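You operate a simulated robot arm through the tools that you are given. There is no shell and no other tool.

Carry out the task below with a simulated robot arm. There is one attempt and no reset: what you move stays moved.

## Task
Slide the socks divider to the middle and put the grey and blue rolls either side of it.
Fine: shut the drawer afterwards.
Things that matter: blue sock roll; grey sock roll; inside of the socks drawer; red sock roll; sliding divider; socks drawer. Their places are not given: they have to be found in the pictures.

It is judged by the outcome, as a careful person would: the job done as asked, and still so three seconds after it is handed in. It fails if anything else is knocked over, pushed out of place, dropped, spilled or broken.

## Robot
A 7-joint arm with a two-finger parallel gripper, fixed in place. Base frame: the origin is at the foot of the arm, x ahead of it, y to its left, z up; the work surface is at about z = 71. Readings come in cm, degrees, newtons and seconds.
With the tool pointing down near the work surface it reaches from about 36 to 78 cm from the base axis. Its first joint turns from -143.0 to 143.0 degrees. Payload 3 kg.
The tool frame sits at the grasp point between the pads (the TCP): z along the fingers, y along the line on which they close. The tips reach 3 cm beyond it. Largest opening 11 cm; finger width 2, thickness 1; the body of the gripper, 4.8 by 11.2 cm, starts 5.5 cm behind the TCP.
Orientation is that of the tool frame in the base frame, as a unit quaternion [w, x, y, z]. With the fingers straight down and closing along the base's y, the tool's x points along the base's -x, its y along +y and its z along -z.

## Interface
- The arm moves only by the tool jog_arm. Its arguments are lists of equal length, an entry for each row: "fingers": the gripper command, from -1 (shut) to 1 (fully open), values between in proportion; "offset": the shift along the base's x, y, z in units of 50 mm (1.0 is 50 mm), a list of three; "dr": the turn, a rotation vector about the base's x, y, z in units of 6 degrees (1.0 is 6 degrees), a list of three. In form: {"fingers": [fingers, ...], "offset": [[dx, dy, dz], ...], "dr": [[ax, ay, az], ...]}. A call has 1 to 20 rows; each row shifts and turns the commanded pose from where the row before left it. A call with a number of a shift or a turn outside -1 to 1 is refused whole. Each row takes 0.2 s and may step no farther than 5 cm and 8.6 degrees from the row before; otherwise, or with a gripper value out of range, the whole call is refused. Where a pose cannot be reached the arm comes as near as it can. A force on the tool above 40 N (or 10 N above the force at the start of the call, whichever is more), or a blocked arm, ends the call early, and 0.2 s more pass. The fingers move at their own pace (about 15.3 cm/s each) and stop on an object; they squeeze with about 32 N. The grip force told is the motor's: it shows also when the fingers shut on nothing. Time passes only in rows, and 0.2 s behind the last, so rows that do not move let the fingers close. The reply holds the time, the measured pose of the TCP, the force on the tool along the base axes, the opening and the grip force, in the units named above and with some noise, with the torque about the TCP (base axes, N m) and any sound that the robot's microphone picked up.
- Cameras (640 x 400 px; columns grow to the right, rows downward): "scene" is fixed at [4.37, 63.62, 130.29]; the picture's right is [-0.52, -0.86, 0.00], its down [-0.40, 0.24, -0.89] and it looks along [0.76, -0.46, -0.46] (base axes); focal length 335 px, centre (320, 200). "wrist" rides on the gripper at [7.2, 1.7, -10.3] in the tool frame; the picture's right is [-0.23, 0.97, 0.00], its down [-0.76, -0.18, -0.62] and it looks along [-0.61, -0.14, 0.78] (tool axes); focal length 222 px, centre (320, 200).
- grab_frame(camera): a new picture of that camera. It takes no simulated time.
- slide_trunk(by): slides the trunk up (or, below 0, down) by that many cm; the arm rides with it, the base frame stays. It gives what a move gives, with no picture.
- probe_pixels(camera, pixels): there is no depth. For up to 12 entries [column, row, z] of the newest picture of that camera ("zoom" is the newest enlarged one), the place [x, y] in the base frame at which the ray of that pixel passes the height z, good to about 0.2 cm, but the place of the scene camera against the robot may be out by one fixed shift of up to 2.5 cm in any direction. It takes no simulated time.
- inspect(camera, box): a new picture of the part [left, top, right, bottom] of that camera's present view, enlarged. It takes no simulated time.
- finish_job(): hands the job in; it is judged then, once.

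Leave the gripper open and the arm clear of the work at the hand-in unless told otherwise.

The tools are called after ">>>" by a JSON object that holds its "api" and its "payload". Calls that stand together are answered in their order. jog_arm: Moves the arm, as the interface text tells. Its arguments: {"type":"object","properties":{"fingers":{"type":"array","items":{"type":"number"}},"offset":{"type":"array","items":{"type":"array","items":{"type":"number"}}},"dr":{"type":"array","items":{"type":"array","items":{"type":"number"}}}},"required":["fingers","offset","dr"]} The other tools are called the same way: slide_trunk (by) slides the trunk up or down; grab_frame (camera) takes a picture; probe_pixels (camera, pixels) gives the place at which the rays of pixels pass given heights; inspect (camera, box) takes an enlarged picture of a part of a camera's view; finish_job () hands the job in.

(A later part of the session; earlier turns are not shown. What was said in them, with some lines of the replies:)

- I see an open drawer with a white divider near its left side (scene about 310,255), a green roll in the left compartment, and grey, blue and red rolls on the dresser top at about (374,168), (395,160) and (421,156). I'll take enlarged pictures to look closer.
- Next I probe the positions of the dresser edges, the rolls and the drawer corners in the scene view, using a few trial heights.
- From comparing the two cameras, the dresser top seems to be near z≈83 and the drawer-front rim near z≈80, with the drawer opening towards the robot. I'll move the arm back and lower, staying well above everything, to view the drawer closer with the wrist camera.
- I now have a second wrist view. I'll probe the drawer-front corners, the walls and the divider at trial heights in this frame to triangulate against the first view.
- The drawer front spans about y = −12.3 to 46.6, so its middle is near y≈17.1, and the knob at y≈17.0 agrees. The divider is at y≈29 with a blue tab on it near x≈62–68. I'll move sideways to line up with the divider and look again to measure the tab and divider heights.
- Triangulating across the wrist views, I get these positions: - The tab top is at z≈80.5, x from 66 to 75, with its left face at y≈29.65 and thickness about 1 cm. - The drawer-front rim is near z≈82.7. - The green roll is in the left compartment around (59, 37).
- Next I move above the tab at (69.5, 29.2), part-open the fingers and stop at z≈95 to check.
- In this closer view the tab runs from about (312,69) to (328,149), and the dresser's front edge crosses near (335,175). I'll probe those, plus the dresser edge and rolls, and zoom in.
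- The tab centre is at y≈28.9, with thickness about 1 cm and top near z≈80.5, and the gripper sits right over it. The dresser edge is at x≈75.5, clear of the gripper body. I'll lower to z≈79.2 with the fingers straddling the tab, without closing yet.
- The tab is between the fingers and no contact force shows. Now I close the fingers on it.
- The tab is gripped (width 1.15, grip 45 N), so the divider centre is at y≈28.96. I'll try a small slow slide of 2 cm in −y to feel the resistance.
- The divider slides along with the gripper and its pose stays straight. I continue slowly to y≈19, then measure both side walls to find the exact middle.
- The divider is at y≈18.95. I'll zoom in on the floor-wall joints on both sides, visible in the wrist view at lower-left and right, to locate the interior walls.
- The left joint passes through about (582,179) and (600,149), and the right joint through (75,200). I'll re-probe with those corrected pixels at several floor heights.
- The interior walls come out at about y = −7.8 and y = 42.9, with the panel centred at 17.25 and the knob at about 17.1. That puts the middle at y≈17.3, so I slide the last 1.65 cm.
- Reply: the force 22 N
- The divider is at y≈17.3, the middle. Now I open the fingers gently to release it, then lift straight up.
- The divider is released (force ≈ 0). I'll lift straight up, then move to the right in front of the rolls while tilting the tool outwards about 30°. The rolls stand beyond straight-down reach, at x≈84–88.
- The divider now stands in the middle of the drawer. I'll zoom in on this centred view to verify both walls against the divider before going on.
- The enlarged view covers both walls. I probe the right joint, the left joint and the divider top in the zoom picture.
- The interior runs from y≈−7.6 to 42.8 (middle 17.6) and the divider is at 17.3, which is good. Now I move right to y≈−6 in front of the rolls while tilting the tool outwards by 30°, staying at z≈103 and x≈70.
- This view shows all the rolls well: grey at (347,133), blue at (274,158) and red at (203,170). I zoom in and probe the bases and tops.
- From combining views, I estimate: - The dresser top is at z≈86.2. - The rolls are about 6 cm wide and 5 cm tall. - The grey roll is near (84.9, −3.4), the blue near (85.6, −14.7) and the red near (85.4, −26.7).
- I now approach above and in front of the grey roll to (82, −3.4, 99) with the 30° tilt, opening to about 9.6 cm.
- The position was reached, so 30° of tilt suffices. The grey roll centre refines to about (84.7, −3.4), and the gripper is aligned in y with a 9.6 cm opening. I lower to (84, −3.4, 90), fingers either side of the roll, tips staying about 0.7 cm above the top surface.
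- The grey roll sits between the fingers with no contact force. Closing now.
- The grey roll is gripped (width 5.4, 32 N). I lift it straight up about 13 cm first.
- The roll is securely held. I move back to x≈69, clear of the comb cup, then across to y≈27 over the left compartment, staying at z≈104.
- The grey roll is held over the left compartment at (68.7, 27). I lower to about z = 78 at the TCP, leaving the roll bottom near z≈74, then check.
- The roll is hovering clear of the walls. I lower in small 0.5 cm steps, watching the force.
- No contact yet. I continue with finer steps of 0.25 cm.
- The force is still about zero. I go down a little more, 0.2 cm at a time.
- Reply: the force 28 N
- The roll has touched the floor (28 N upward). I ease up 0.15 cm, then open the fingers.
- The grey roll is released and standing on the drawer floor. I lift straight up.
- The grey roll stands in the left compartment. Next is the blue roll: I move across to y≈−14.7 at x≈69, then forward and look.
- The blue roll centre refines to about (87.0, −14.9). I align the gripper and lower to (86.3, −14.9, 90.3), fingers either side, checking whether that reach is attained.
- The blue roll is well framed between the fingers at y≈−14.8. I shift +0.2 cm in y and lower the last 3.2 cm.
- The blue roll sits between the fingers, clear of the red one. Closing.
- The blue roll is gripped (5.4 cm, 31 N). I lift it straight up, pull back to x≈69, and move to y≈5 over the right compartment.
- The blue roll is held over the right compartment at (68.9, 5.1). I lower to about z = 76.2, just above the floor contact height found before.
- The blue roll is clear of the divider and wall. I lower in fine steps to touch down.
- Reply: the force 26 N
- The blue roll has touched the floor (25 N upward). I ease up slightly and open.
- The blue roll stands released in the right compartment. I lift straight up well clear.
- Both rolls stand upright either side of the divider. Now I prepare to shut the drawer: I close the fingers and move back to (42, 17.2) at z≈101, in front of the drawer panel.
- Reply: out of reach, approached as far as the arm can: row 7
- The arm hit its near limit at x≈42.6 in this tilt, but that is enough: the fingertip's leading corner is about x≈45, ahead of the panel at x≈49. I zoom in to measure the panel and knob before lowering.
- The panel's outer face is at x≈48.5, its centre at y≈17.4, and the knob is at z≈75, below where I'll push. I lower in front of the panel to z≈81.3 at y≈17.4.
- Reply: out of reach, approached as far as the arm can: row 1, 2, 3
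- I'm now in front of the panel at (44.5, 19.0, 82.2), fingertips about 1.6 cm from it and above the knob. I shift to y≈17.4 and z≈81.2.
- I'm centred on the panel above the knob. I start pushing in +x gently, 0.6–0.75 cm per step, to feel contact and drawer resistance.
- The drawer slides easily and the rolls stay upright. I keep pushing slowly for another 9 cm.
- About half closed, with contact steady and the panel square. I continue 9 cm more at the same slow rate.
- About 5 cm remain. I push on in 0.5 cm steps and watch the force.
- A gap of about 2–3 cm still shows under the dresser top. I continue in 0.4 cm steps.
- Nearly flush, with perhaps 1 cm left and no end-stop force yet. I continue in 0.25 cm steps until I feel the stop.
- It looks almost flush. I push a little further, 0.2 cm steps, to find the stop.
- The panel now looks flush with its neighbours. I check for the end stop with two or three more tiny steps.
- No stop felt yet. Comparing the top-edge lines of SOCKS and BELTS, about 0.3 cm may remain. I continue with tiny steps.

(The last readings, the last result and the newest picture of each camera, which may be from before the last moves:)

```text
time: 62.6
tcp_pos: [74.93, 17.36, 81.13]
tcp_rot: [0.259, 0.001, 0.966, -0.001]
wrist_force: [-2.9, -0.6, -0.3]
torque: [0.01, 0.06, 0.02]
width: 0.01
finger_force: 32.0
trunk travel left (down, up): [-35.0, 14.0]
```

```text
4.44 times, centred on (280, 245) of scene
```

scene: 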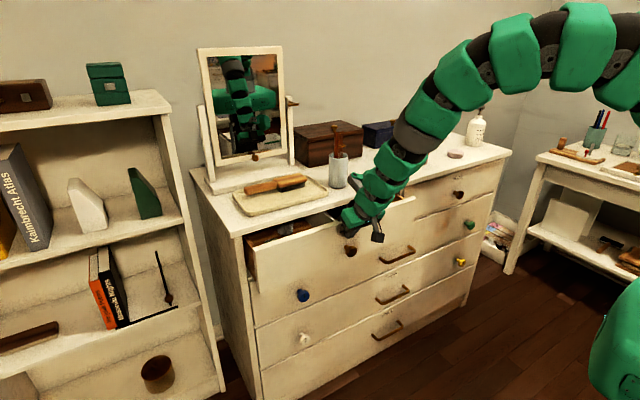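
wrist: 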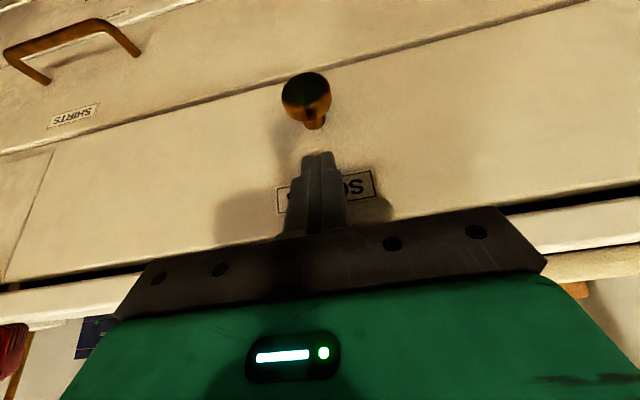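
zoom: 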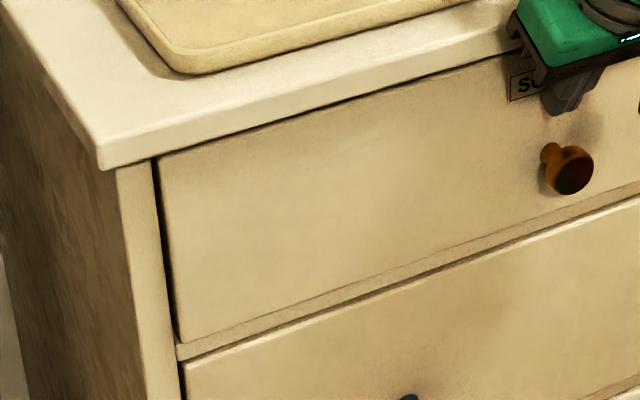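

Now SOCKS and BELTS line up. I do a couple more tiny steps to confirm the stop; the force has grown slightly (−2.9 N).

>>> {"api": "jog_arm", "payload": {"fingers": [-1, -1, -1], "offset": [[0.02, 0, 0], [0.02, 0, 0], [0, 0, 0]], "dr": [[0, 0, 0], [0, 0, 0], [0, 0, 0]]}}

>>> {"api": "inspect", "payload": {"camera": "scene", "box": [360, 160, 460, 250]}}

>>> {"api": "grab_frame", "payload": {"camera": "wrist"}}

```text
time: 63.4
tcp_pos: [74.96, 17.34, 81.2]
tcp_rot: [0.258, 0.0, 0.966, 0.0]
wrist_force: [-13.2, 1.5, 3.7]
torque: [-0.09, 0.2, 0.06]
width: 0.0
finger_force: 31.6
trunk travel left (down, up): [-35.0, 14.0]
```

```text
4.44 times, centred on (410, 205) of scene
```

zoom: 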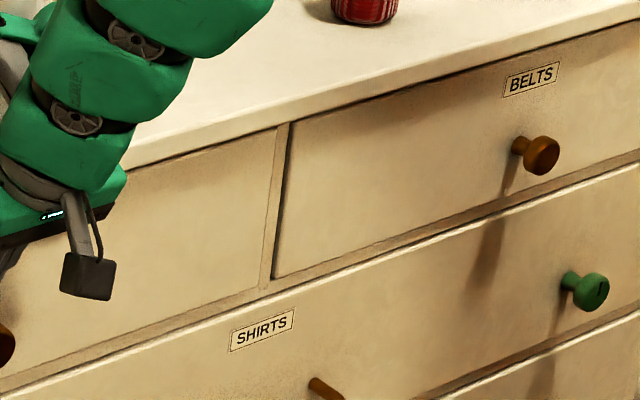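

```text
taken
```

wrist: 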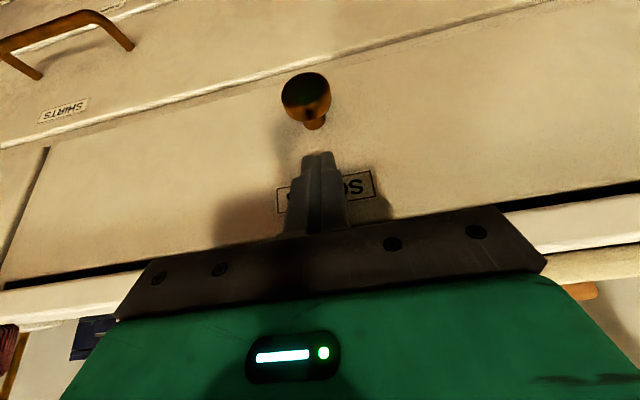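

The force rose to −13 N without further movement, so the drawer is at its stop and flush. I back the arm away slowly in −x, then look again.

>>> {"api": "jog_arm", "payload": {"fingers": [-1, -1, -1, -1, -1, -1], "offset": [[-0.1, 0, 0], [-0.3, 0, 0], [-0.5, 0, 0], [-0.8, 0, 0], [-0.8, 0, 0], [0, 0, 0]], "dr": [[0, 0, 0], [0, 0, 0], [0, 0, 0], [0, 0, 0], [0, 0, 0], [0, 0, 0]]}}

>>> {"api": "inspect", "payload": {"camera": "scene", "box": [230, 150, 480, 306]}}

>>> {"api": "grab_frame", "payload": {"camera": "wrist"}}

```text
time: 64.8
tcp_pos: [62.57, 17.27, 81.2]
tcp_rot: [0.258, 0.0, 0.966, 0.0]
wrist_force: [0.0, 1.0, 0.5]
torque: [0.04, 0.02, -0.02]
width: 0.03
finger_force: 32.0
trunk travel left (down, up): [-35.0, 14.0]
```

```text
2.56 times, centred on (355, 228) of scene
```

zoom: 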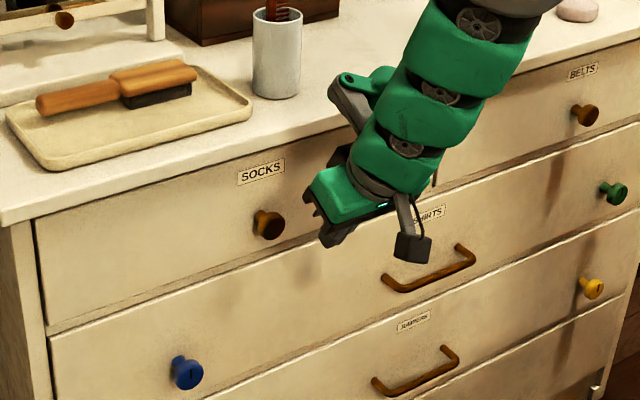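

```text
taken
```

wrist: 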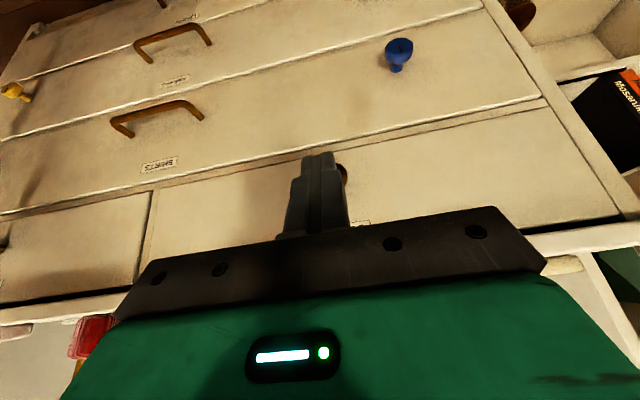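

The SOCKS drawer is shut and flush. I now raise the arm away, open the gripper and take a last look at the whole scene.

>>> {"api": "jog_arm", "payload": {"fingers": [-1, -1, 0, 1, 1, 1, 1, 1], "offset": [[-0.8, 0, 0], [-0.6, 0, 0.6], [-0.2, 0, 0.9], [0, 0, 0.9], [0, 0, 0.9], [0, 0, 0.9], [0, 0, 0], [0, 0, 0]], "dr": [[0, 0, 0], [0, 0, 0], [0, 0, 0], [0, 1, 0], [0, 1, 0], [0, 1, 0], [0, 1, 0], [0, 1, 0]]}}

>>> {"api": "grab_frame", "payload": {"camera": "scene"}}

>>> {"api": "grab_frame", "payload": {"camera": "wrist"}}

>>> {"api": "inspect", "payload": {"camera": "scene", "box": [190, 110, 520, 316]}}

```text
time: 66.6
tcp_pos: [54.63, 17.24, 102.17]
tcp_rot: [0.0, 0.0, 1.0, -0.001]
wrist_force: [-0.1, 0.7, -0.3]
torque: [0.02, -0.03, -0.05]
width: 10.98
finger_force: 0.1
trunk travel left (down, up): [-35.0, 14.0]
```

```text
taken
```

scene: 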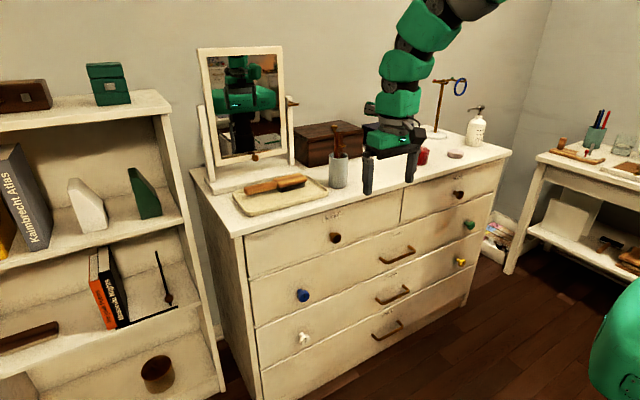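

```text
taken
```

wrist: 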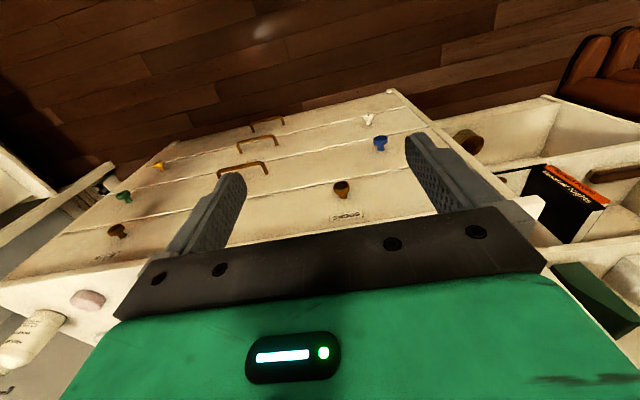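

```text
1.94 times, centred on (355, 213) of scene
```

zoom: 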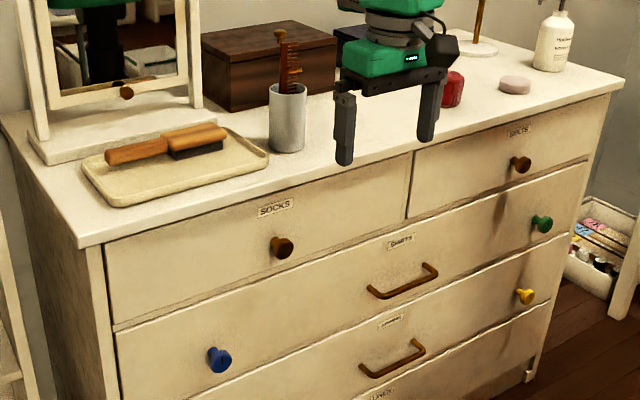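

The drawer is shut flush. The red roll, cup, comb, tray and everything else are where they were, the gripper is open and the arm is clear. Just before closing, the divider stood in the middle with the grey roll on its left and the blue roll on its right. Handing in.

>>> {"api": "finish_job", "payload": {}}

```text
The job is handed in.
```

The job is done and handed in. The socks divider is in the middle of the drawer, with the grey roll on its left and the blue roll on its right, and the drawer is shut flush.

- **Divider:** it sits within about 0.3 cm of the middle by my measurements.
- **Rolls:** both were standing upright on the drawer floor when last seen. I could not see inside once the drawer was shut, but I pushed it slowly and it met the stop gently.
- **Green roll:** it was already in the left compartment, so it shares that side with the grey roll. I did not touch it.
- **Everything else:** the red roll, the cup with the comb, the tray and the boxes were not touched. The gripper is open and the arm is clear of the dresser.
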